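You operate a simulated robot arm through the tools that you are given. There is no shell and no other tool.

Carry out the task below with a simulated robot arm. There is one attempt and no reset: what you move stays moved.

TASK
Tip the pan's sugar into the pot that bears the card's word.
Fine: lid on the bench while you tip all in; pan back down, lid back on; spill none; leave the other pots and pan alone.

The check looks at the end state, three seconds after you hand in, the way a careful person would. Anything else that was tipped, shoved, dropped, spilled or broken makes it a failure. Lids that push on must go on centred and level and be pressed home; caps that screw on are set level and turned clockwise until they are tight.

THE ROBOT
A 7-joint arm with a two-finger parallel gripper, fixed in place. Base frame: the origin is at the foot of the arm, x ahead of it, y to its left, z up; the work surface is at about z = 0.88. Readings come in m, rad, newtons and seconds.
With the tool pointing down near the work surface it reaches from about 0.3 to 0.7 m from the base axis. Its first joint turns from -1.152 to 1.152 rad. Payload 1.57 kg.
The TCP is the grasp point between the finger pads, 0.03 m short of the fingertips. In the tool frame z runs along the fingers and y along their closing line. The gripper opens to 0.11 m. The fingers are 0.024 m wide and 0.012 m thick; the gripper's body (0.048 by 0.112 m) begins 0.078 m behind the TCP.
Orientation is told as [roll, pitch, yaw] about the base's x, y, z axes, in that order, counted from this pose: with the fingers straight down and closing along the base's y, the tool's x points along the base's -x, its y along +y and its z along -z.

THE INTERFACE
- The arm moves only by the tool servo_tool. Its argument "targets" is a list of rows, each a list of 3 entries, a list of its own where there are three numbers: the shift along the base's x, y, z in units of 400 mm (1.0 is 400 mm), then the turn, a rotation vector about the base's x, y, z in units of 90 degrees (1.0 is 90 degrees), then the finger opening in cm, from 0 to 11. In form: [[[x, y, z], [rx, ry, rz], fingers], ...]. A call has 1 to 20 rows; each row is the pose to reach, as a shift and turn from the pose commanded when the call began. A call with a number of a shift or a turn outside -1 to 1 is refused whole. Rows are played at 5 a second. More than 0.05 m and 0.15 rad between two rows, or a gripper value outside its range, and nothing of the call is played. Where a pose cannot be reached the arm comes as near as it can. A force on the tool above 40 N (or 10 N above the force at the start of the call, whichever is more), or a blocked arm, ends the call early, and 0.2 s more pass. The fingers move at their own pace (about 0.108 m/s each) and stop on an object; they squeeze with about 24 N. The grip force told is the motor's: it shows also when the fingers shut on nothing. Time passes only in rows, and 0.2 s behind the last, so rows that repeat a pose let the fingers close. It gives the time, the measured TCP pose, the force on the tool (base axes), the opening and the grip force at its end, in the units of the frame above (readings bear some noise), with the torque about the TCP (base axes, N m) and any sound that the robot's microphone picked up, and new pictures: "views" is both (left out), scene, wrist or none.
- Cameras (640 x 400 px; columns grow to the right, rows downward): "scene" is fixed at [0.1398, -0.3751, 1.4163]; the picture's right is [0.95, -0.32, 0.00], its down [-0.15, -0.44, -0.89] and it looks along [0.28, 0.84, -0.46] (base axes); focal length 266 px, centre (320, 200). "wrist" rides on the gripper at [0.07, 0.016, -0.141] in the tool frame; the picture's right is [-0.23, 0.97, 0.00], its down [-0.86, -0.20, -0.48] and it looks along [-0.47, -0.11, 0.88] (tool axes); focal length 222 px, centre (320, 200). There is no depth. A picture from a camera that has moved, and an enlarged one, comes with that camera's place and axes in the base frame and with its lens.
- close_up(camera, box): a new picture of the part [left, top, right, bottom] of that camera's present view, enlarged. It takes no simulated time.
- hand_in(): hands the job in; it is judged then, once.

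Nothing tells you positions but the pictures and the camera data. Unless the task says otherwise, let go and move clear before handing in.

The tools are called as name(argument=value, ...) on one line, values as JSON. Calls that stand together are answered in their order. servo_tool: Moves the arm, as the interface text tells. Its arguments: {"type":"object","properties":{"targets":{"type":"array","items":{"type":"array"}},"views":{"type":"string","enum":["both","scene","wrist","none"]}},"required":["targets"]} The other tools are called the same way: close_up (camera, box) takes an enlarged picture of a part of a camera's view; hand_in () hands the job in.

At the start:

```text
time_s: 0.0
ee_pos: [0.4019, 0.1429, 1.2513]
tcp_rot: [0.002, 0.0, 0.0]
contact_force: [0.0, -0.1, 0.1]
ft_torque: [0.02, -0.03, 0.01]
finger_gap: 0.1102
grasp_force: 0.0
```

scene: 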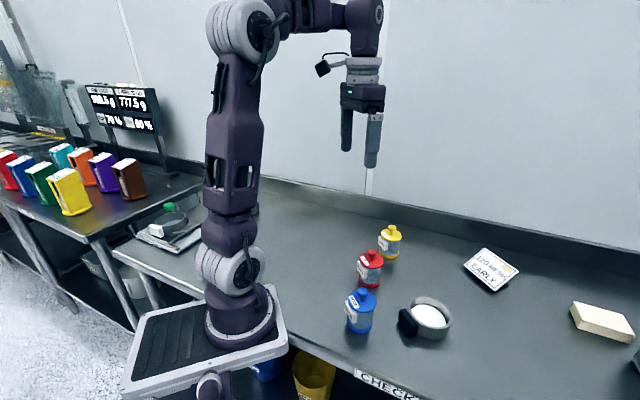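
wrist: 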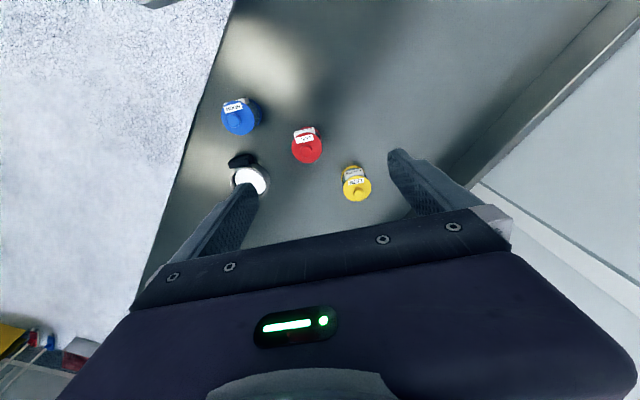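

I see three pots (blue, red, yellow) with lids, a pan holding white sugar, and a card reading something like "EARLY". I'll enlarge the views to read the words and look at the geometry.

close_up(camera="scene", box=[330, 210, 470, 350])

close_up(camera="scene", box=[450, 235, 530, 300])

close_up(camera="wrist", box=[200, 80, 400, 210])

close_up(camera="scene", box=[340, 280, 400, 340])

close_up(camera="scene", box=[350, 240, 400, 290])

close_up(camera="scene", box=[370, 217, 415, 262])

close_up(camera="scene", box=[385, 285, 465, 355])

```text
2.86 times, centred on (400, 280) of scene
camera zoom: at [0.1398, -0.3751, 1.4163], right [0.95, -0.32, 0.0], down [-0.15, -0.44, -0.89], along [0.28, 0.84, -0.46], focal length 761 px, centre (91, -29)
```

zoom: 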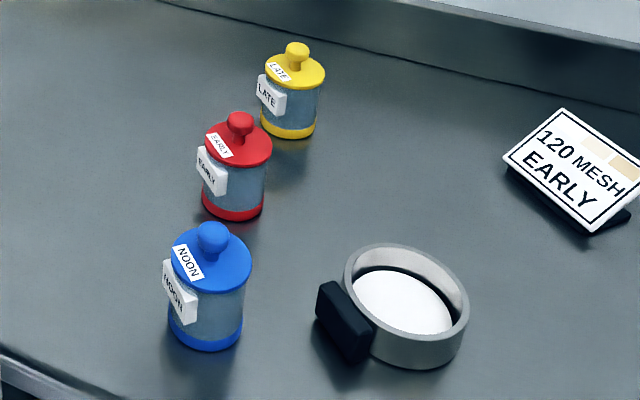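

```text
6.15 times, centred on (490, 268) of scene
camera zoom: at [0.1398, -0.3751, 1.4163], right [0.95, -0.32, 0.0], down [-0.15, -0.44, -0.89], along [0.28, 0.84, -0.46], focal length 1639 px, centre (-726, -215)
```

zoom: 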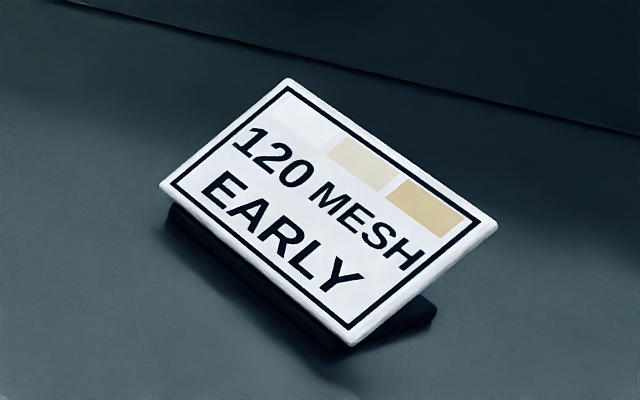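

```text
3.08 times, centred on (300, 145) of wrist
camera zoom: at [0.3317, 0.1608, 1.3926], right [0.23, 0.97, 0.0], down [0.86, -0.2, 0.48], along [0.47, -0.11, -0.88], focal length 684 px, centre (382, 369)
```

zoom: 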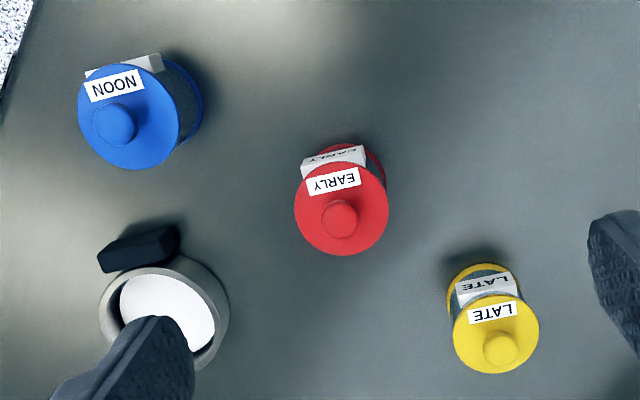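

```text
6.67 times, centred on (370, 310) of scene
camera zoom: at [0.1398, -0.3751, 1.4163], right [0.95, -0.32, 0.0], down [-0.15, -0.44, -0.89], along [0.28, 0.84, -0.46], focal length 1775 px, centre (-13, -533)
```

zoom: 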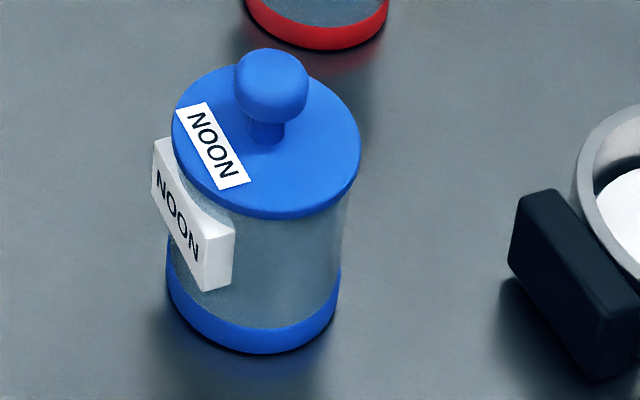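

```text
8.00 times, centred on (375, 265) of scene
camera zoom: at [0.1398, -0.3751, 1.4163], right [0.95, -0.32, 0.0], down [-0.15, -0.44, -0.89], along [0.28, 0.84, -0.46], focal length 2130 px, centre (-120, -320)
```

zoom: 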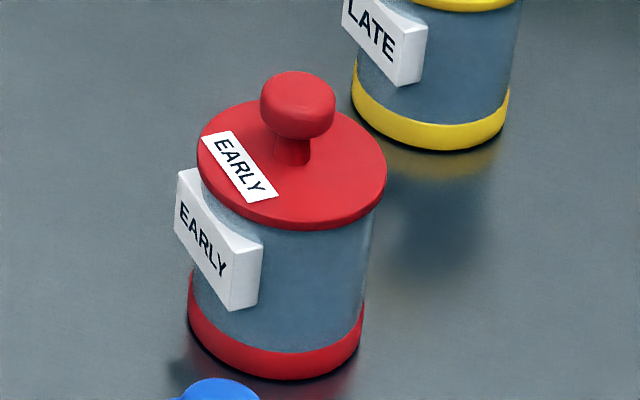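

```text
8.89 times, centred on (392, 240) of scene
camera zoom: at [0.1398, -0.3751, 1.4163], right [0.95, -0.32, 0.0], down [-0.15, -0.44, -0.89], along [0.28, 0.84, -0.46], focal length 2367 px, centre (-324, -151)
```

zoom: 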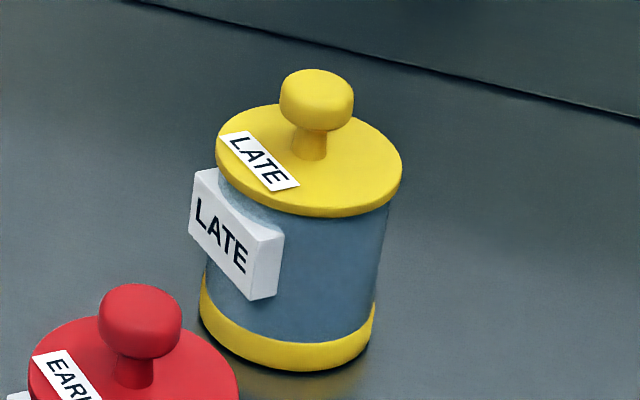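

```text
5.71 times, centred on (425, 320) of scene
camera zoom: at [0.1398, -0.3751, 1.4163], right [0.95, -0.32, 0.0], down [-0.15, -0.44, -0.89], along [0.28, 0.84, -0.46], focal length 1522 px, centre (-280, -486)
```

zoom: 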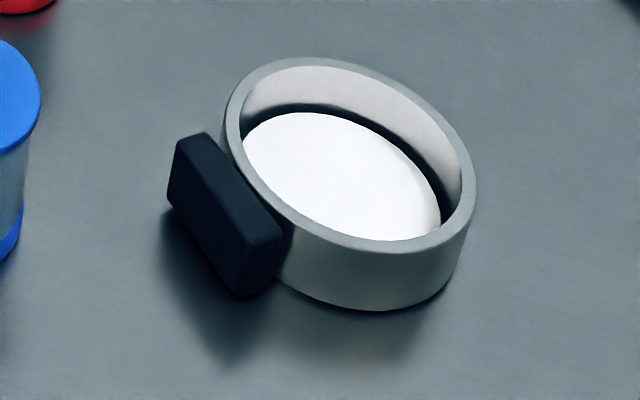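

I see EARLY on the card and on the red pot. I take that pot to be at about (0.445, 0.104), with blue (NOON) at (0.363, -0.004), yellow (LATE) at (0.56, 0.196), and the pan at about (0.513, -0.055) with its handle block toward the robot. Before touching anything, I'll test in free air whether the arm can make the tipping roll near the pot.

servo_tool(targets=[[[-0.003, -0.02, -0.03], [-0.08, 0, 0], 5], [[-0.006, -0.04, -0.06], [-0.16, 0, 0], 5], [[-0.009, -0.06, -0.09], [-0.24, 0, 0], 5], [[-0.012, -0.08, -0.12], [-0.32, 0, 0], 5], [[-0.015, -0.1, -0.15], [-0.4, 0, 0], 5], [[-0.018, -0.13, -0.18], [-0.48, 0, 0], 5], [[-0.021, -0.16, -0.21], [-0.56, 0, 0], 5], [[-0.024, -0.19, -0.24], [-0.64, 0, 0], 5], [[-0.027, -0.21, -0.27], [-0.72, 0, 0], 5], [[-0.03, -0.23, -0.3], [-0.8, 0, 0], 5], [[-0.03, -0.2325, -0.32], [-0.88, 0, 0], 5], [[-0.03, -0.2325, -0.3275], [-0.94, 0, 0], 5], [[-0.03, -0.2325, -0.3275], [-1, 0, 0], 5], [[-0.03, -0.2325, -0.3275], [-1, 0, 0], 5]])

```text
time_s: 3.0
ee_pos: [0.3881, 0.0497, 1.1212]
tcp_rot: [-1.573, 0.0, 0.0]
contact_force: [0.1, 0.0, 0.0]
ft_torque: [0.0, 0.0, 0.01]
finger_gap: 0.0499
grasp_force: 0.0
camera wrist: at [0.3193, 0.1926, 1.1039], right [0.23, 0.0, -0.97], down [0.85, 0.48, 0.2], along [0.47, -0.88, 0.11], focal length 222 px, centre (320, 200)
```

scene: 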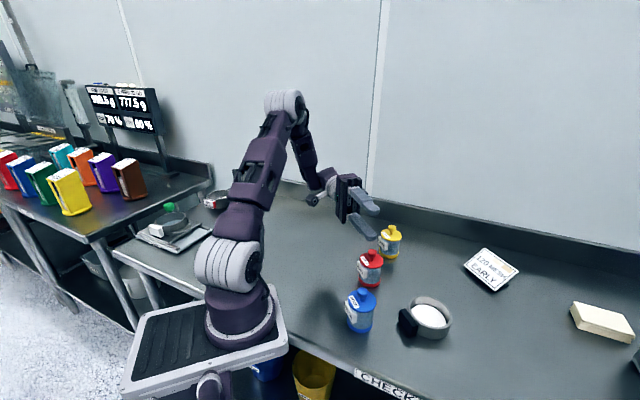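
wrist: 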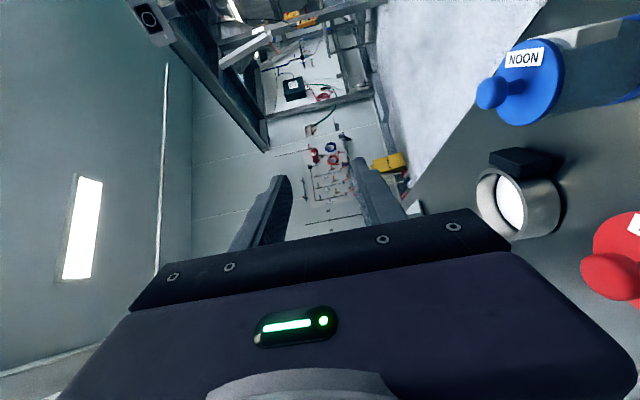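

The roll works in the air. I'll come back level above the red pot to find its knob accurately.

servo_tool(targets=[[[0, 0, 0.02], [0.08, 0, 0], 5], [[0.0, 0.0, 0.04], [0.16, 0, 0], 5], [[0.0, 0.0, 0.05], [0.24, 0, 0], 5], [[0.02, 0.02, 0.05], [0.32, 0, 0], 5], [[0.04, 0.04, 0.05], [0.4, 0, 0], 5], [[0.06, 0.06, 0.05], [0.48, 0, 0], 5], [[0.08, 0.08, 0.04], [0.56, 0, 0], 5], [[0.1, 0.1, 0.03], [0.64, 0, 0], 5], [[0.12, 0.12, 0.02], [0.72, 0, 0], 5], [[0.1375, 0.13, 0], [0.8, 0, 0], 5], [[0.1375, 0.1375, -0.02], [0.88, 0, 0], 5], [[0.1375, 0.1375, -0.05], [0.96, 0, 0], 5], [[0.1375, 0.1375, -0.05], [1, 0, 0], 5], [[0.1375, 0.1375, -0.05], [1, 0, 0], 5]])

close_up(camera="wrist", box=[200, 60, 440, 210])

close_up(camera="scene", box=[320, 180, 460, 280])

```text
time_s: 6.0
ee_pos: [0.4456, 0.1059, 1.0996]
tcp_rot: [0.002, 0.0, -0.001]
contact_force: [-1.2, -0.2, -1.0]
ft_torque: [0.02, -0.02, 0.01]
finger_gap: 0.0501
grasp_force: 0.0
camera wrist: at [0.3755, 0.1232, 1.2418], right [0.23, 0.97, 0.0], down [0.85, -0.2, 0.48], along [0.47, -0.11, -0.88], focal length 222 px, centre (320, 200)
```

scene: 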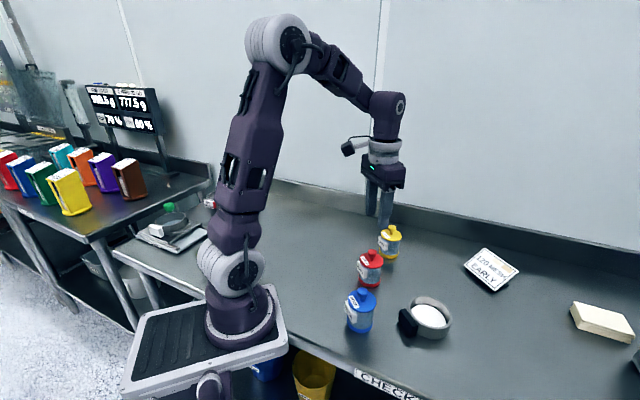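
wrist: 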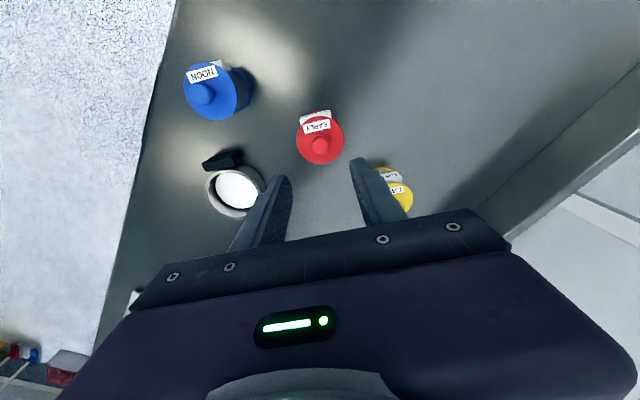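

```text
2.67 times, centred on (320, 135) of wrist
camera zoom: at [0.3755, 0.1232, 1.2418], right [0.23, 0.97, 0.0], down [0.85, -0.2, 0.48], along [0.47, -0.11, -0.88], focal length 592 px, centre (320, 373)
```

zoom: 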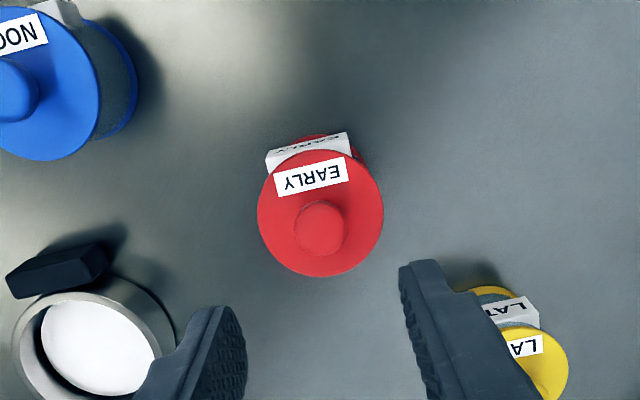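

```text
4.00 times, centred on (390, 230) of scene
camera zoom: at [0.1398, -0.3751, 1.4163], right [0.95, -0.32, 0.0], down [-0.15, -0.44, -0.89], along [0.28, 0.84, -0.46], focal length 1065 px, centre (40, 80)
```

zoom: 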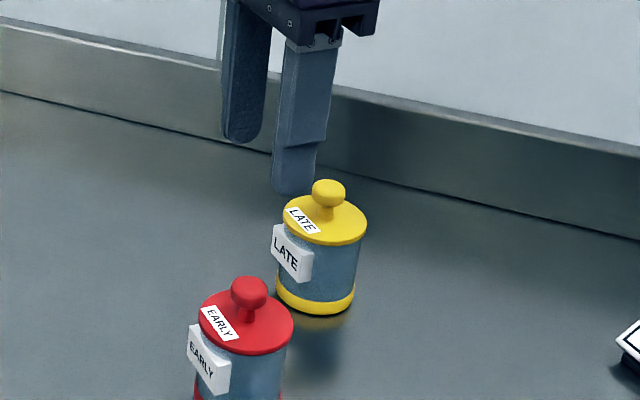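

The red knob is at about (0.4455, 0.1066), z ≈ 0.974, and the lid's top is near z = 0.95. I'll come straight down around the knob and close on it.

servo_tool(targets=[[[0, 0.001, -0.1], [0, 0, 0], 5], [[0, 0.001, -0.2], [0, 0, 0], 5], [[0, 0.001, -0.25], [0, 0, 0], 5], [[0, 0.001, -0.276], [0, 0, 0], 5], [[0, 0.001, -0.276], [0, 0, 0], 5]])

close_up(camera="scene", box=[340, 200, 420, 300])

close_up(camera="wrist", box=[220, 80, 420, 220])

```text
time_s: 7.2
ee_pos: [0.443, 0.1057, 0.9906]
tcp_rot: [0.0, 0.0, 0.001]
contact_force: [-0.6, 0.0, -0.2]
ft_torque: [0.0, -0.02, -0.01]
finger_gap: 0.0504
grasp_force: 0.2
camera wrist: at [0.3739, 0.1236, 1.1308], right [0.23, 0.97, 0.0], down [0.86, -0.2, 0.48], along [0.47, -0.11, -0.88], focal length 222 px, centre (320, 200)
```

scene: 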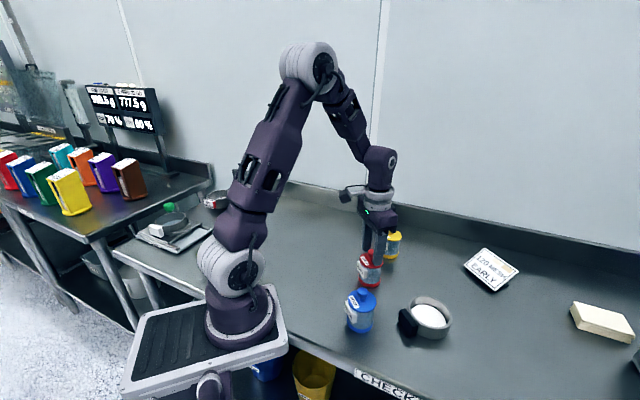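
wrist: 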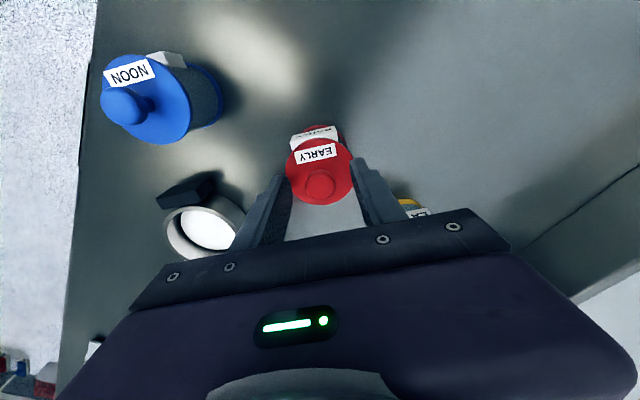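

```text
4.00 times, centred on (380, 250) of scene
camera zoom: at [0.1398, -0.3751, 1.4163], right [0.95, -0.32, 0.0], down [-0.15, -0.44, -0.89], along [0.28, 0.84, -0.46], focal length 1065 px, centre (80, 0)
```

zoom: 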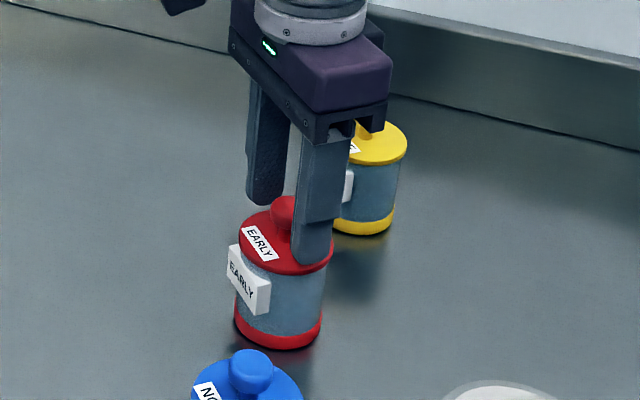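

```text
2.86 times, centred on (320, 150) of wrist
camera zoom: at [0.3739, 0.1236, 1.1308], right [0.23, 0.97, 0.0], down [0.86, -0.2, 0.48], along [0.47, -0.11, -0.88], focal length 635 px, centre (320, 343)
```

zoom: 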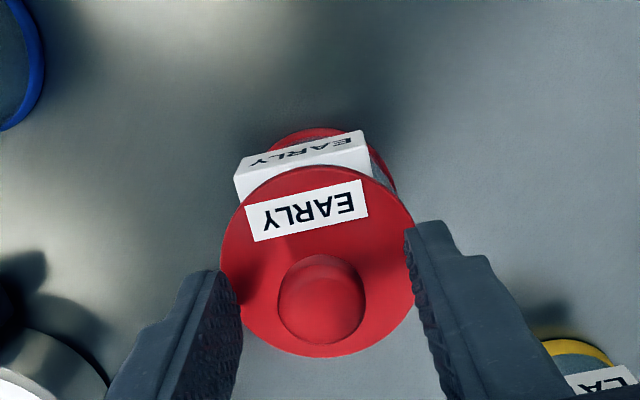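

The fingers straddle the knob with the tips just above the lid. Now I'll close and lift a little.

servo_tool(targets=[[[0, 0, 0], [0, 0, 0], 2], [[0, 0, 0], [0, 0, 0], 0], [[0, 0, 0], [0, 0, 0], 0], [[0, 0, 0], [0, 0, 0], 0]], views="none")

servo_tool(targets=[[[0, 0, 0.005], [0, 0, 0], 0], [[0, 0, 0.01], [0, 0, 0], 0], [[0, 0, 0.02], [0, 0, 0], 0], [[0, 0, 0.04], [0, 0, 0], 0], [[0, 0, 0.06], [0, 0, 0], 0]])

close_up(camera="scene", box=[340, 200, 420, 300])

close_up(camera="wrist", box=[220, 80, 420, 220])

```text
time_s: 8.2
ee_pos: [0.443, 0.1063, 0.9905]
tcp_rot: [0.001, -0.001, 0.0]
contact_force: [0.0, -0.3, -0.5]
ft_torque: [0.0, -0.01, -0.01]
finger_gap: 0.0222
grasp_force: 24.3
heard: snap
```

```text
time_s: 9.4
ee_pos: [0.445, 0.1055, 1.0155]
tcp_rot: [0.0, 0.001, 0.001]
contact_force: [0.2, 0.9, -0.4]
ft_torque: [0.01, -0.02, -0.02]
finger_gap: 0.0222
grasp_force: 23.6
camera wrist: at [0.3756, 0.1236, 1.1555], right [0.23, 0.97, 0.0], down [0.86, -0.2, 0.48], along [0.47, -0.11, -0.88], focal length 222 px, centre (320, 200)
```

scene: 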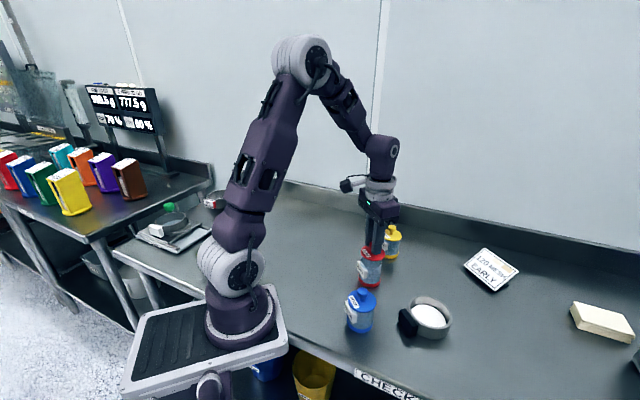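
wrist: 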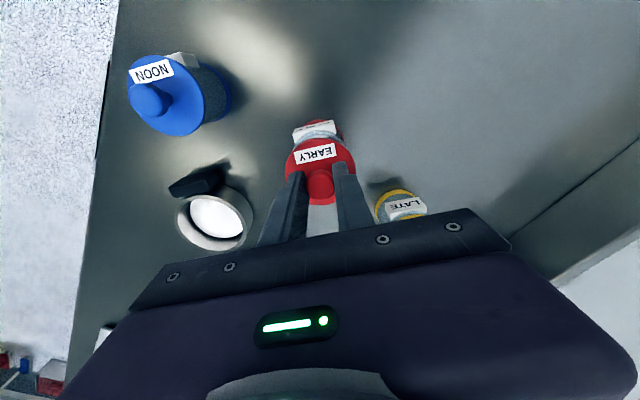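

```text
4.00 times, centred on (380, 250) of scene
camera zoom: at [0.1398, -0.3751, 1.4163], right [0.95, -0.32, 0.0], down [-0.15, -0.44, -0.89], along [0.28, 0.84, -0.46], focal length 1065 px, centre (80, 0)
```

zoom: 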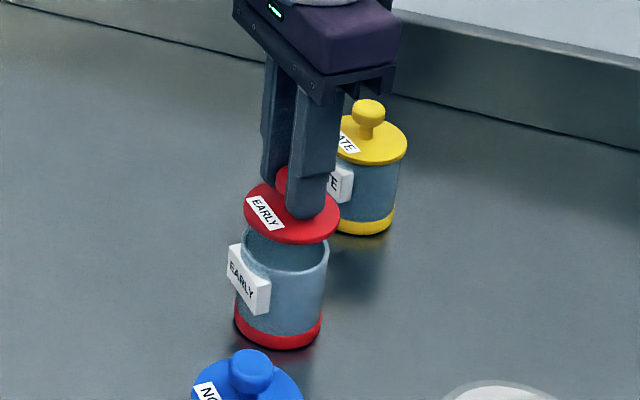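

```text
2.86 times, centred on (320, 150) of wrist
camera zoom: at [0.3756, 0.1236, 1.1555], right [0.23, 0.97, 0.0], down [0.86, -0.2, 0.48], along [0.47, -0.11, -0.88], focal length 635 px, centre (320, 343)
```

zoom: 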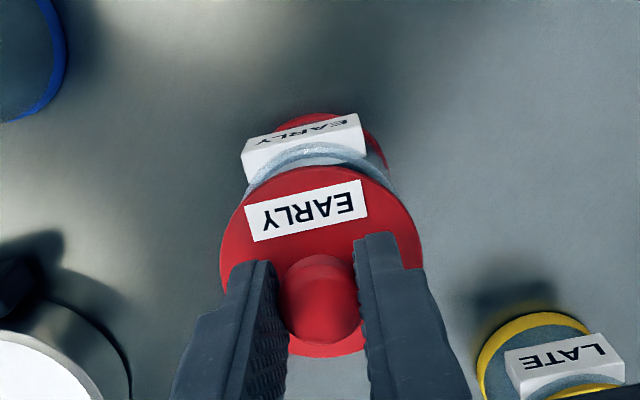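

The lid came off cleanly, held by its knob. I'll carry it over a clear bit of bench at about (0.60, 0.07) and lower it gently.

servo_tool(targets=[[[0, 0, 0.05], [0, 0, 0], 0], [[0, 0, 0.1], [0, 0, 0], 0], [[0.08, -0.02, 0.1], [0, 0, 0], 0], [[0.16, -0.04, 0.1], [0, 0, 0], 0], [[0.24, -0.06, 0.1], [0, 0, 0], 0], [[0.32, -0.08, 0.1], [0, 0, 0], 0], [[0.3875, -0.09, 0.1], [0, 0, 0], 0], [[0.3875, -0.09, 0.05], [0, 0, 0], 0], [[0.3875, -0.09, -0.03], [0, 0, 0], 0], [[0.3875, -0.09, -0.1], [0, 0, 0], 0], [[0.3875, -0.09, -0.15], [0, 0, 0], 0], [[0.3875, -0.09, -0.16], [0, 0, 0], 0], [[0.3875, -0.09, -0.16], [0, 0, 0], 0]])

close_up(camera="scene", box=[400, 200, 500, 300])

close_up(camera="scene", box=[340, 230, 410, 300])

```text
time_s: 12.2
ee_pos: [0.5983, 0.0714, 0.9509]
tcp_rot: [-0.001, -0.001, -0.001]
contact_force: [-0.3, -0.5, -0.5]
ft_torque: [0.0, 0.01, 0.0]
finger_gap: 0.0219
grasp_force: 24.3
camera wrist: at [0.5287, 0.0886, 1.0915], right [0.23, 0.97, 0.0], down [0.85, -0.2, 0.48], along [0.47, -0.11, -0.88], focal length 222 px, centre (320, 200)
```

scene: 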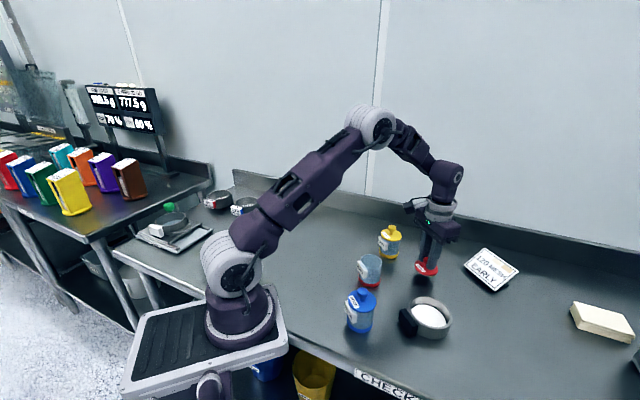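
wrist: 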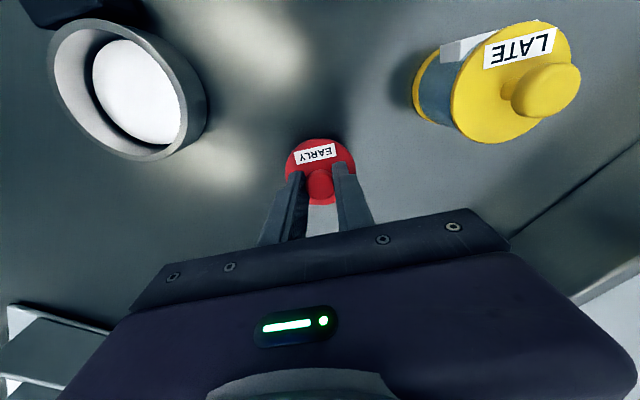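

```text
4.00 times, centred on (450, 250) of scene
camera zoom: at [0.1398, -0.3751, 1.4163], right [0.95, -0.32, 0.0], down [-0.15, -0.44, -0.89], along [0.28, 0.84, -0.46], focal length 1065 px, centre (-200, 0)
```

zoom: 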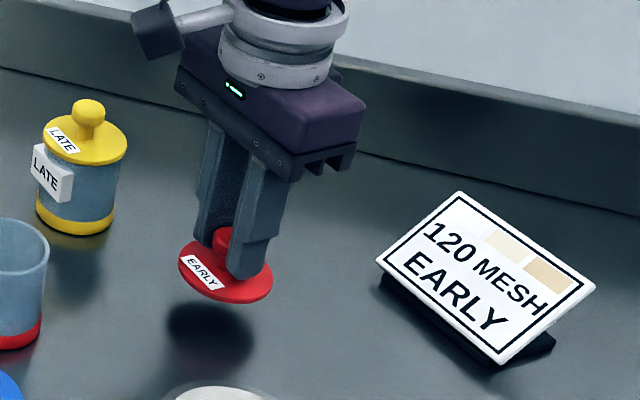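

```text
5.71 times, centred on (375, 265) of scene
camera zoom: at [0.1398, -0.3751, 1.4163], right [0.95, -0.32, 0.0], down [-0.15, -0.44, -0.89], along [0.28, 0.84, -0.46], focal length 1522 px, centre (6, -171)
```

zoom: 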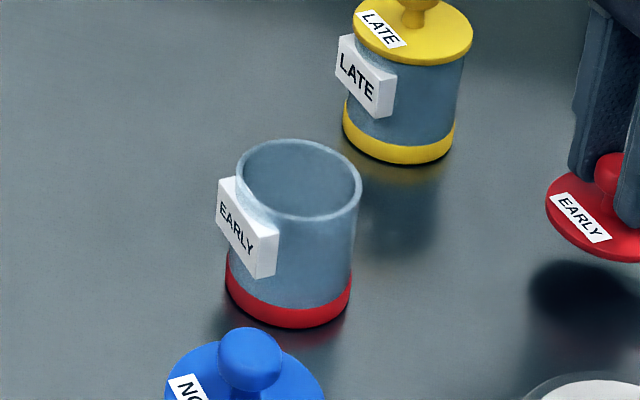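

The lid hangs about 2 cm above the bench. I'll lower it in small steps until it touches.

servo_tool(targets=[[[0, 0, -0.0125], [0, 0, 0], 0], [[0, 0, -0.025], [0, 0, 0], 0], [[0, 0, -0.03], [0, 0, 0], 0], [[0, 0, -0.035], [0, 0, 0], 0], [[0, 0, -0.04], [0, 0, 0], 0], [[0, 0, -0.045], [0, 0, 0], 0], [[0, 0, -0.05], [0, 0, 0], 0]], views="scene")

close_up(camera="scene", box=[400, 220, 480, 300])

```text
time_s: 13.8
ee_pos: [0.601, 0.0708, 0.9301]
tcp_rot: [0.001, 0.0, 0.0]
contact_force: [-0.1, 0.0, -0.1]
ft_torque: [0.01, -0.02, -0.03]
finger_gap: 0.0221
grasp_force: 24.0
```

scene: 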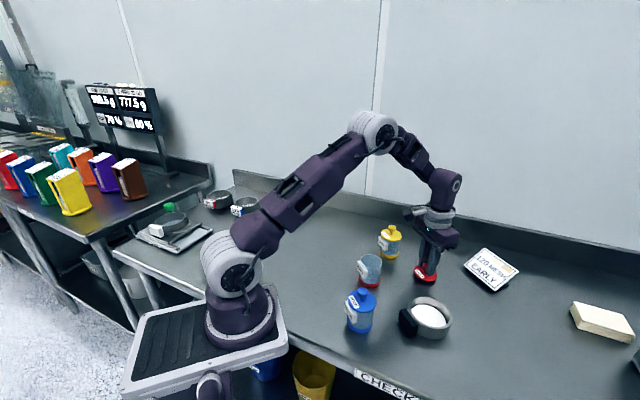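

```text
5.00 times, centred on (440, 260) of scene
camera zoom: at [0.1398, -0.3751, 1.4163], right [0.95, -0.32, 0.0], down [-0.15, -0.44, -0.89], along [0.28, 0.84, -0.46], focal length 1332 px, centre (-280, -100)
```

zoom: 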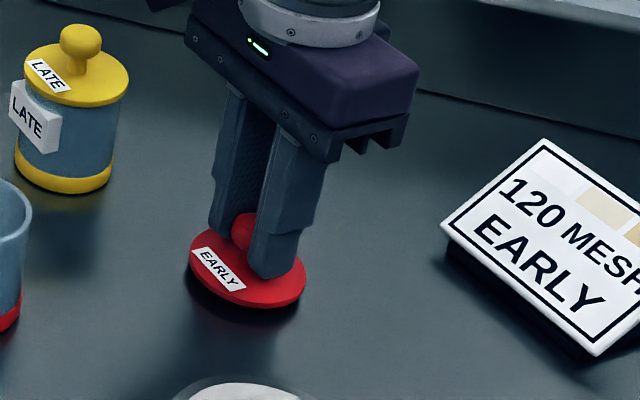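

servo_tool(targets=[[[0, 0, -0.004], [0, 0, 0], 0], [[0, 0, -0.008], [0, 0, 0], 0], [[0, 0, -0.012], [0, 0, 0], 0], [[0, 0, -0.016], [0, 0, 0], 0], [[0, 0, -0.02], [0, 0, 0], 0], [[0, 0, -0.024], [0, 0, 0], 0], [[0, 0, -0.028], [0, 0, 0], 0]], views="scene")

close_up(camera="scene", box=[400, 220, 480, 300])

```text
time_s: 15.4
ee_pos: [0.5989, 0.0701, 0.9207]
tcp_rot: [0.0, -0.003, -0.001]
contact_force: [1.1, 0.9, 38.2]
ft_torque: [0.05, -0.01, -0.01]
finger_gap: 0.022
grasp_force: 24.0
```

scene: 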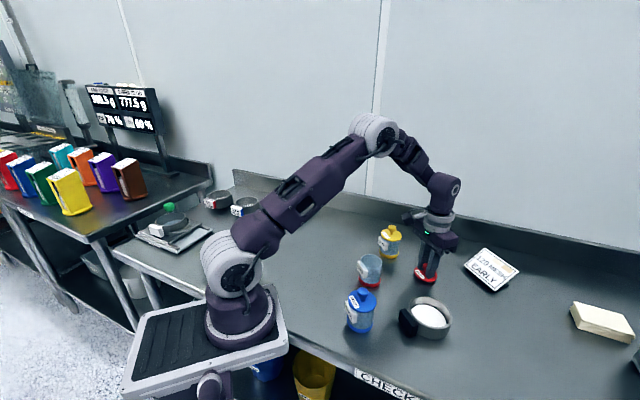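

```text
5.00 times, centred on (440, 260) of scene
camera zoom: at [0.1391, -0.3752, 1.4164], right [0.95, -0.32, 0.0], down [-0.15, -0.44, -0.89], along [0.29, 0.84, -0.46], focal length 1332 px, centre (-280, -100)
```

zoom: 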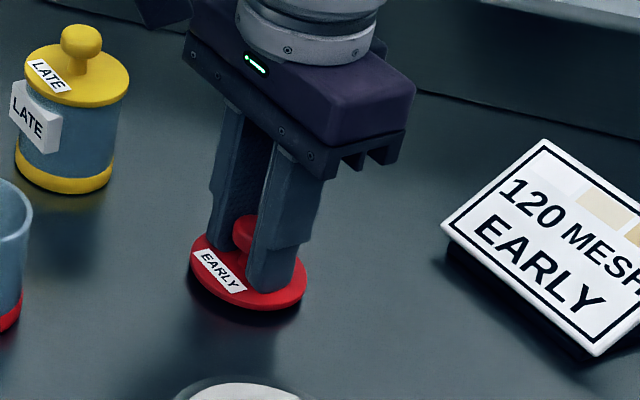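

The lid is down on the bench (38 N of push). I'll ease off, open, and rise clear.

servo_tool(targets=[[[0, 0, 0.006], [0, 0, 0], 0], [[0, 0, 0.009], [0, 0, 0], 0], [[0, 0, 0.009], [0, 0, 0], 3], [[0, 0, 0.009], [0, 0, 0], 5], [[0, 0, 0.009], [0, 0, 0], 5], [[0, 0, 0.05], [0, 0, 0], 5], [[0, 0, 0.12], [0, 0, 0], 5], [[0, 0, 0.2], [0, 0, 0], 5], [[0, 0, 0.3], [0, 0, 0], 5], [[0, 0, 0.4], [0, 0, 0], 5]])

close_up(camera="scene", box=[400, 220, 480, 300])

close_up(camera="wrist", box=[0, 40, 360, 260])

```text
time_s: 17.6
ee_pos: [0.5982, 0.0688, 1.0797]
tcp_rot: [0.0, -0.001, 0.001]
contact_force: [0.2, 0.4, 0.2]
ft_torque: [-0.01, -0.01, 0.01]
finger_gap: 0.0501
grasp_force: 0.1
camera wrist: at [0.5282, 0.0858, 1.2206], right [0.23, 0.97, 0.0], down [0.86, -0.2, 0.48], along [0.47, -0.11, -0.88], focal length 222 px, centre (320, 200)
```

scene: 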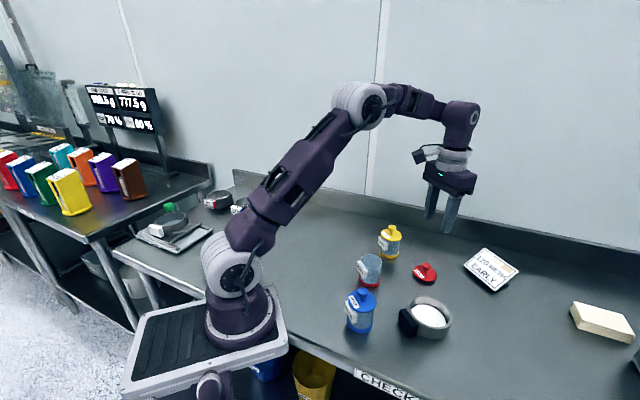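
wrist: 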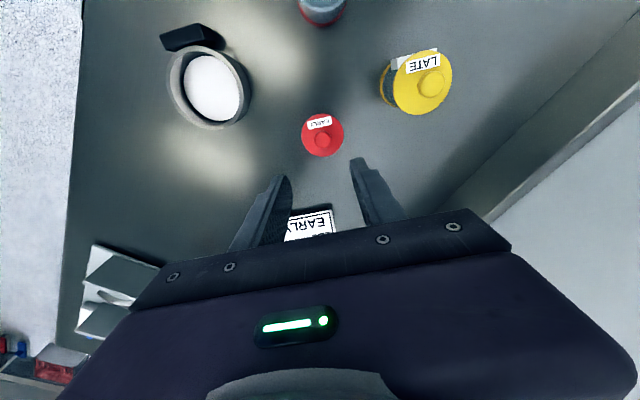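

```text
5.00 times, centred on (440, 260) of scene
camera zoom: at [0.1398, -0.3751, 1.4163], right [0.95, -0.32, 0.0], down [-0.15, -0.44, -0.89], along [0.28, 0.84, -0.46], focal length 1332 px, centre (-280, -100)
```

zoom: 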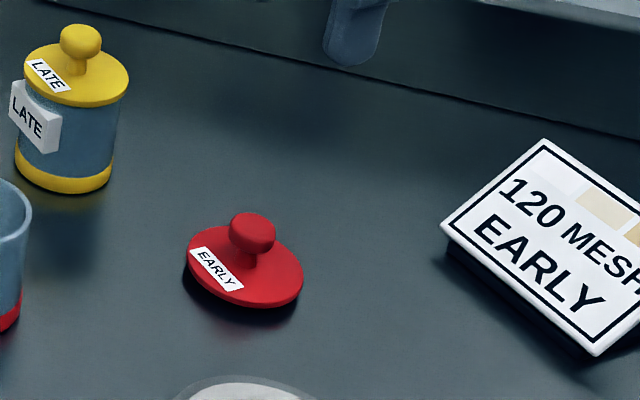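

```text
1.78 times, centred on (180, 150) of wrist
camera zoom: at [0.5282, 0.0858, 1.2206], right [0.23, 0.97, 0.0], down [0.86, -0.2, 0.48], along [0.47, -0.11, -0.88], focal length 395 px, centre (569, 289)
```

zoom: 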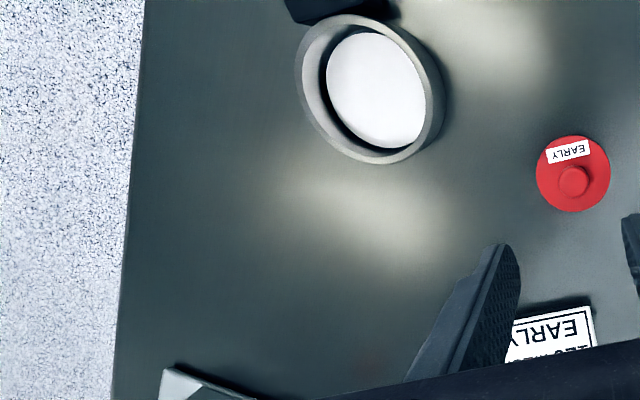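

The lid rests flat on the bench at about (0.60, 0.07). Next I'll move over the pan's handle for a close look.

servo_tool(targets=[[[-0.06, -0.05, 0], [0, 0, 0], 8], [[-0.12, -0.1, 0], [0, 0, 0], 8], [[-0.18, -0.15, 0], [0, 0, 0], 8], [[-0.24, -0.2, 0], [0, 0, 0], 8], [[-0.32, -0.25, 0], [0, 0, 0], 8], [[-0.395, -0.2975, 0], [0, 0, 0], 8], [[-0.395, -0.2975, 0], [0, 0, 0], 8]])

close_up(camera="wrist", box=[220, 80, 420, 240])

close_up(camera="scene", box=[385, 280, 465, 350])

```text
time_s: 19.2
ee_pos: [0.4411, -0.0517, 1.0776]
tcp_rot: [0.0, 0.001, 0.001]
contact_force: [0.2, -0.6, -0.8]
ft_torque: [-0.02, 0.02, 0.01]
finger_gap: 0.08
grasp_force: 0.0
camera wrist: at [0.3708, -0.0336, 1.219], right [0.23, 0.97, 0.0], down [0.85, -0.2, 0.48], along [0.47, -0.11, -0.88], focal length 222 px, centre (320, 200)
```

scene: 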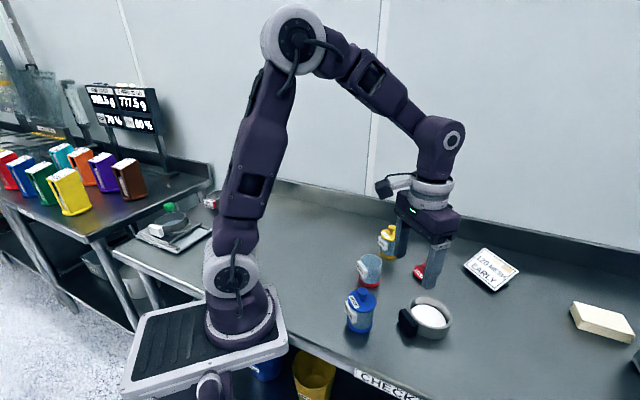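
wrist: 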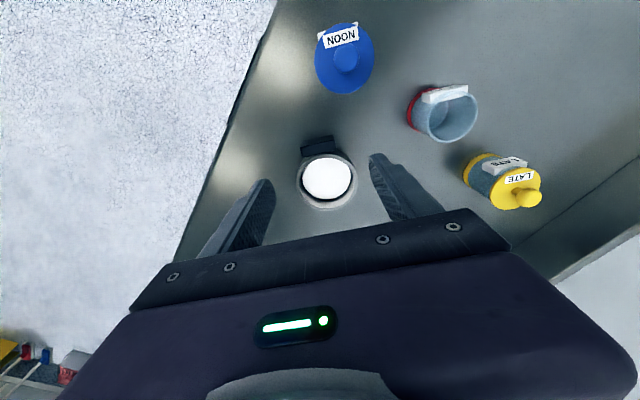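

```text
2.50 times, centred on (320, 160) of wrist
camera zoom: at [0.3708, -0.0336, 1.219], right [0.23, 0.97, 0.0], down [0.85, -0.2, 0.48], along [0.47, -0.11, -0.88], focal length 555 px, centre (320, 300)
```

zoom: 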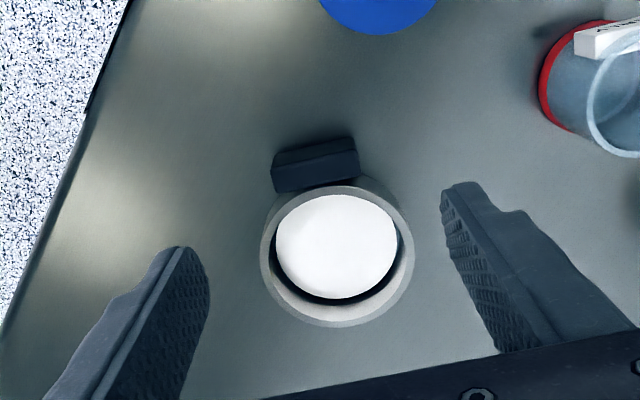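

```text
5.71 times, centred on (425, 315) of scene
camera zoom: at [0.1398, -0.3751, 1.4163], right [0.95, -0.32, 0.0], down [-0.15, -0.44, -0.89], along [0.28, 0.84, -0.46], focal length 1522 px, centre (-280, -457)
```

zoom: 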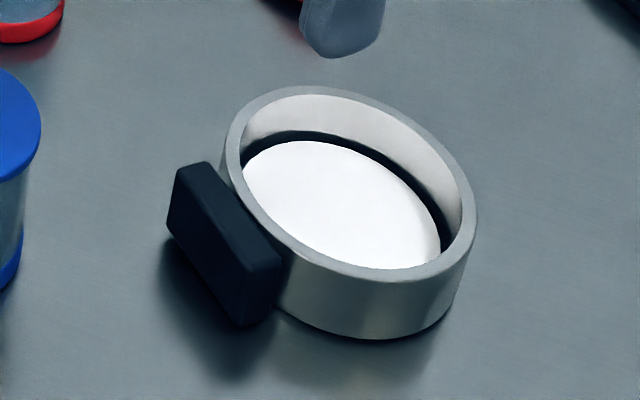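

The handle block is at about (0.455, -0.055), 16 × 50 × 25 mm with its long side along y. The pan's centre is at about (0.51, -0.055), radius about 0.047. I plan to grip the handle with the fingers pitched 50° forward, yaw 45°, then roll about x so the lip pours toward +y; I'll rehearse that empty and high up first.

servo_tool(targets=[[[0, 0, 0.05], [0, -0.08, 0], 8], [[0, 0, 0.1], [0, -0.16, 0], 8], [[0, 0, 0.15], [0, -0.24, 0], 8], [[0, 0, 0.18], [0, -0.32, 0], 8], [[0, 0, 0.18], [0, -0.4, 0], 8], [[0, 0, 0.18], [0, -0.48, 0], 8], [[0, 0, 0.18], [0, -0.5556, 0], 8], [[0, 0, 0.18], [0, -0.5556, 0], 8]])

servo_tool(targets=[[[0, 0.08, 0], [0, 0, 0.08], 8], [[0, 0.16, 0], [0, 0, 0.16], 8], [[-0.02, 0.24, 0], [0, 0, 0.24], 8], [[-0.04, 0.32, 0], [0, 0, 0.32], 8], [[-0.06, 0.4, 0], [0, 0, 0.4], 8], [[-0.08, 0.45, 0], [0, 0, 0.46], 8], [[-0.0875, 0.5, 0], [0, 0, 0.5], 8], [[-0.0875, 0.5, 0], [0, 0, 0.5], 8]], views="scene")

servo_tool(targets=[[[0, 0, 0], [-0.08, 0, 0], 8], [[0, 0, 0], [-0.16, 0, 0], 8], [[0, 0, 0], [-0.24, 0, 0], 8], [[0, 0, 0], [-0.32, 0, 0], 8], [[0, 0, 0], [-0.4, 0, 0], 8], [[0, 0, 0], [-0.48, 0, 0], 8], [[0, 0, 0], [-0.56, 0, 0], 8], [[0, 0, 0], [-0.64, 0, 0], 8], [[0, 0, 0], [-0.72, 0, 0], 8], [[0, 0, 0], [-0.8, 0, 0], 8], [[0, 0, 0], [-0.88, 0, 0], 8], [[0, 0, 0], [-0.96, 0, 0], 8], [[0, 0, 0], [-1, 0, 0], 8], [[0, 0, 0], [-1, 0, 0], 8]], views="scene")

servo_tool(targets=[[[0, 0, 0], [-0.08, 0, 0], 8], [[0, 0, 0], [-0.16, 0, 0], 8], [[0, 0, 0], [-0.24, 0, 0], 8], [[0, 0, 0], [-0.32, 0, 0], 8], [[0, 0, 0], [-0.4, 0, 0], 8], [[0, 0, 0], [-0.48, 0, 0], 8], [[0, 0, 0], [-0.48, 0, 0], 8]], views="scene")

```text
time_s: 21.0
ee_pos: [0.4427, -0.049, 1.1501]
tcp_rot: [-0.001, -0.874, -0.001]
contact_force: [0.1, 0.3, 0.2]
ft_torque: [-0.03, -0.01, 0.02]
finger_gap: 0.0799
grasp_force: 0.0
camera wrist: at [0.2883, -0.0318, 1.1875], right [0.15, 0.97, 0.17], down [0.18, -0.2, 0.96], along [0.97, -0.11, -0.21], focal length 222 px, centre (320, 200)
```

scene: 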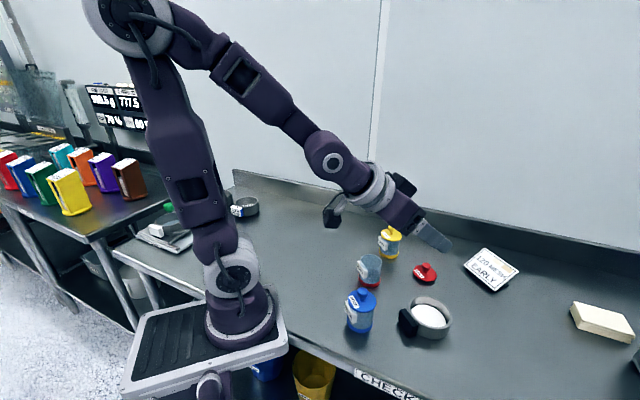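
wrist: 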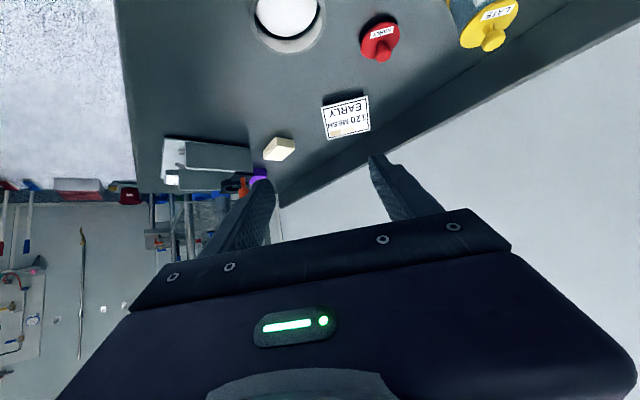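

```text
time_s: 22.8
ee_pos: [0.4098, 0.1296, 1.1426]
tcp_rot: [-0.015, -0.837, 0.739]
contact_force: [-0.6, 0.9, -0.3]
ft_torque: [0.0, -0.01, -0.01]
finger_gap: 0.0798
grasp_force: 0.1
out of reach, approached as far as the arm can: row 6, 7
```

scene: 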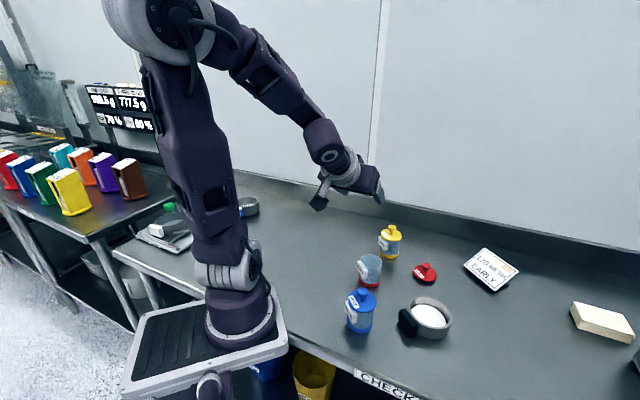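

```text
time_s: 25.8
ee_pos: [0.4073, 0.1498, 1.1519]
tcp_rot: [-0.92, 0.473, 1.035]
contact_force: [0.0, -0.9, -0.3]
ft_torque: [0.0, 0.02, 0.0]
finger_gap: 0.0801
grasp_force: 0.0
```

scene: 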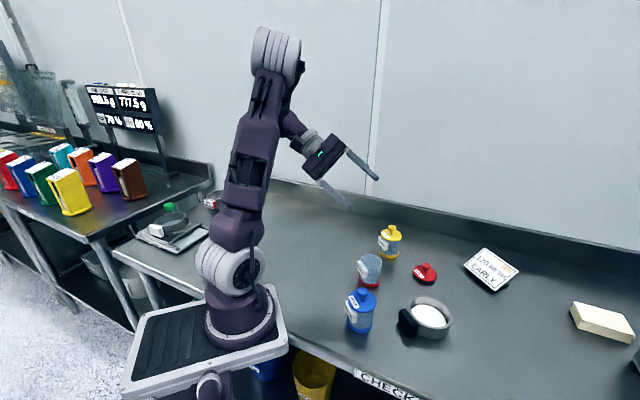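

```text
time_s: 27.4
ee_pos: [0.4067, 0.1503, 1.1504]
tcp_rot: [-1.662, 1.028, 0.495]
contact_force: [-0.4, -0.5, -0.5]
ft_torque: [-0.02, -0.02, -0.03]
finger_gap: 0.0801
grasp_force: 0.1
```

scene: 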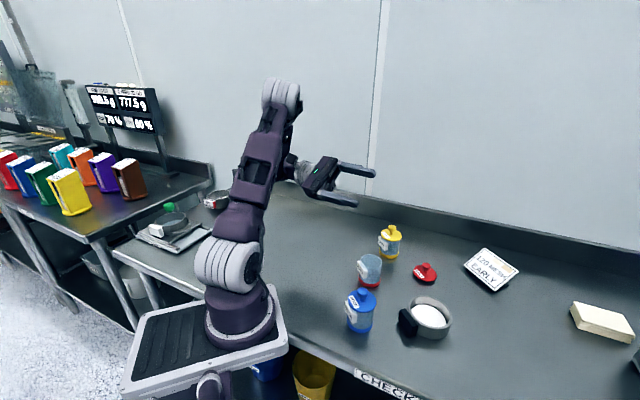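

The whole 133° tip is reachable. I'll check the true pouring height too, since the area under the hand is clear.

servo_tool(targets=[[[0, 0, -0.1], [0, 0, 0], 8], [[0, 0, -0.2], [0, 0, 0], 8], [[0, 0, -0.28], [0, 0, 0], 8], [[0, 0, -0.28], [0, 0, 0], 8]])

servo_tool(targets=[[[0, -0.02, 0], [0.08, 0, 0], 8], [[0, -0.04, 0], [0.16, 0, 0], 8], [[0, -0.06, 0], [0.24, 0, 0], 8], [[0, -0.08, 0], [0.32, 0, 0], 8], [[0, -0.1, 0], [0.4, 0, 0], 8], [[0, -0.12, 0], [0.48, 0, 0], 8], [[0, -0.14, 0], [0.56, 0, 0], 8], [[0, -0.16, 0], [0.64, 0, 0], 8], [[0, -0.18, 0], [0.72, 0, 0], 8], [[0, -0.2, 0], [0.8, 0, 0], 8], [[0, -0.22, 0], [0.88, 0, 0], 8], [[0, -0.24, 0], [0.96, 0, 0], 8], [[0, -0.25, 0], [0.98, 0, 0], 8]])

```text
time_s: 28.4
ee_pos: [0.4084, 0.1494, 1.0371]
tcp_rot: [-1.658, 1.028, 0.5]
contact_force: [0.3, 0.0, -0.5]
ft_torque: [-0.01, -0.03, 0.0]
finger_gap: 0.0801
grasp_force: 0.1
camera wrist: at [0.2875, 0.2448, 1.0813], right [-0.59, -0.41, -0.7], down [0.27, 0.71, -0.65], along [0.76, -0.57, -0.3], focal length 222 px, centre (320, 200)
```

scene: 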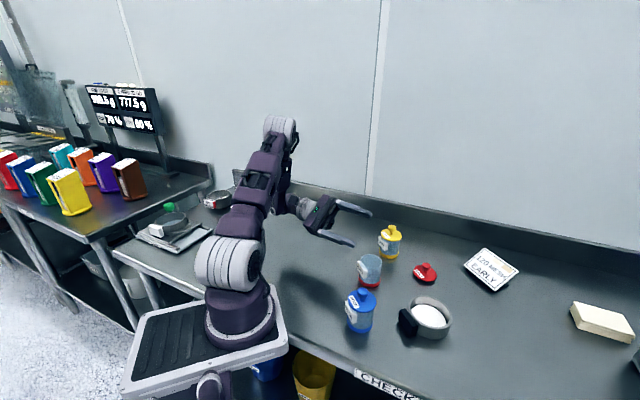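
wrist: 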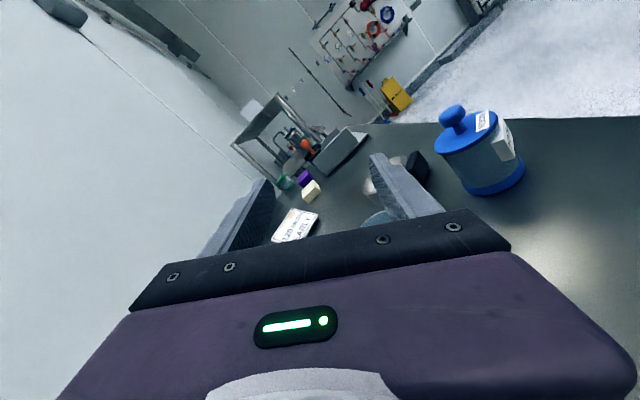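

```text
time_s: 31.2
ee_pos: [0.4636, 0.04, 1.0824]
tcp_rot: [-0.521, -0.22, 1.087]
contact_force: [-0.2, -0.7, 0.6]
ft_torque: [-0.03, -0.02, -0.01]
finger_gap: 0.08
grasp_force: 0.2
out of reach, approached as far as the arm can: row 8, 9, 10, 11, 12, 13
camera wrist: at [0.3436, -0.0006, 1.178], right [-0.6, 0.68, -0.42], down [0.28, 0.67, 0.69], along [0.75, 0.29, -0.59], focal length 222 px, centre (320, 200)
```

scene: 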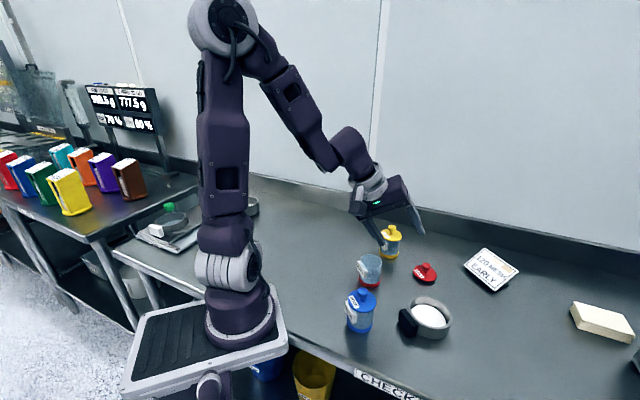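
wrist: 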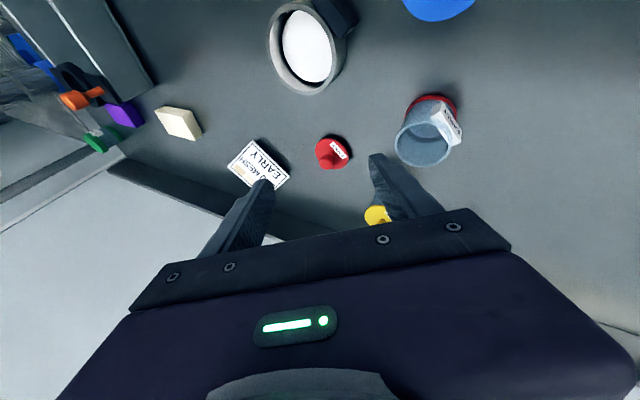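

The mid-roll is out of reach with the 50° pitch because the wrist sits too close to the base. I'll back up to a higher spot, reduce the pitch to 30°, and rehearse the exact lip-fixed pour path there.

servo_tool(targets=[[[0.04, -0.03, 0.08], [0, 0, 0], 8], [[0.08, -0.06, 0.16], [0.08, 0, 0], 8], [[0.12, -0.09, 0.24], [0.16, 0, 0], 8], [[0.16, -0.12, 0.28], [0.24, 0, 0], 8], [[0.16, -0.15, 0.28], [0.32, 0, 0], 8], [[0.16, -0.175, 0.28], [0.4, 0, 0], 8], [[0.16, -0.175, 0.28], [0.5, 0, 0], 8]], views="none")

servo_tool(targets=[[[0, 0, 0], [0, 0, -0.08], 8], [[0, 0, 0], [0, 0, -0.16], 8], [[0, 0, 0], [0, 0, -0.24], 8], [[0, 0, 0], [0, 0, -0.32], 8], [[0, 0, 0], [0, 0, -0.4], 8], [[0, 0, 0], [0, 0, -0.48], 8], [[0, 0, 0], [0, 0, -0.5], 8]], views="none")

servo_tool(targets=[[[0, 0, 0], [0, 0.08, 0], 8], [[0, 0, 0], [0, 0.16, 0], 8], [[0, 0, 0], [0, 0.2222, 0], 8], [[0, 0, 0], [0, 0.2222, 0], 8]], views="scene")

```text
refused: row 7 steps farther than a row can; nothing moved
```

```text
time_s: 32.8
ee_pos: [0.4056, 0.0503, 1.0392]
tcp_rot: [-0.537, -0.221, 0.299]
contact_force: [0.3, 0.0, 0.2]
ft_torque: [-0.01, 0.04, 0.05]
finger_gap: 0.0803
grasp_force: 0.1
out of reach, approached as far as the arm can: row 1, 2, 3, 4, 5
```

```text
time_s: 33.8
ee_pos: [0.406, 0.0513, 1.0387]
tcp_rot: [-0.434, 0.114, 0.294]
contact_force: [0.0, 0.4, -0.5]
ft_torque: [0.02, -0.04, 0.0]
finger_gap: 0.0799
grasp_force: 0.1
```

scene: 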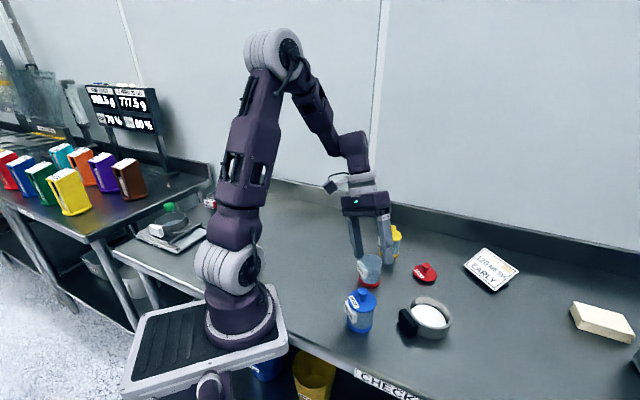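

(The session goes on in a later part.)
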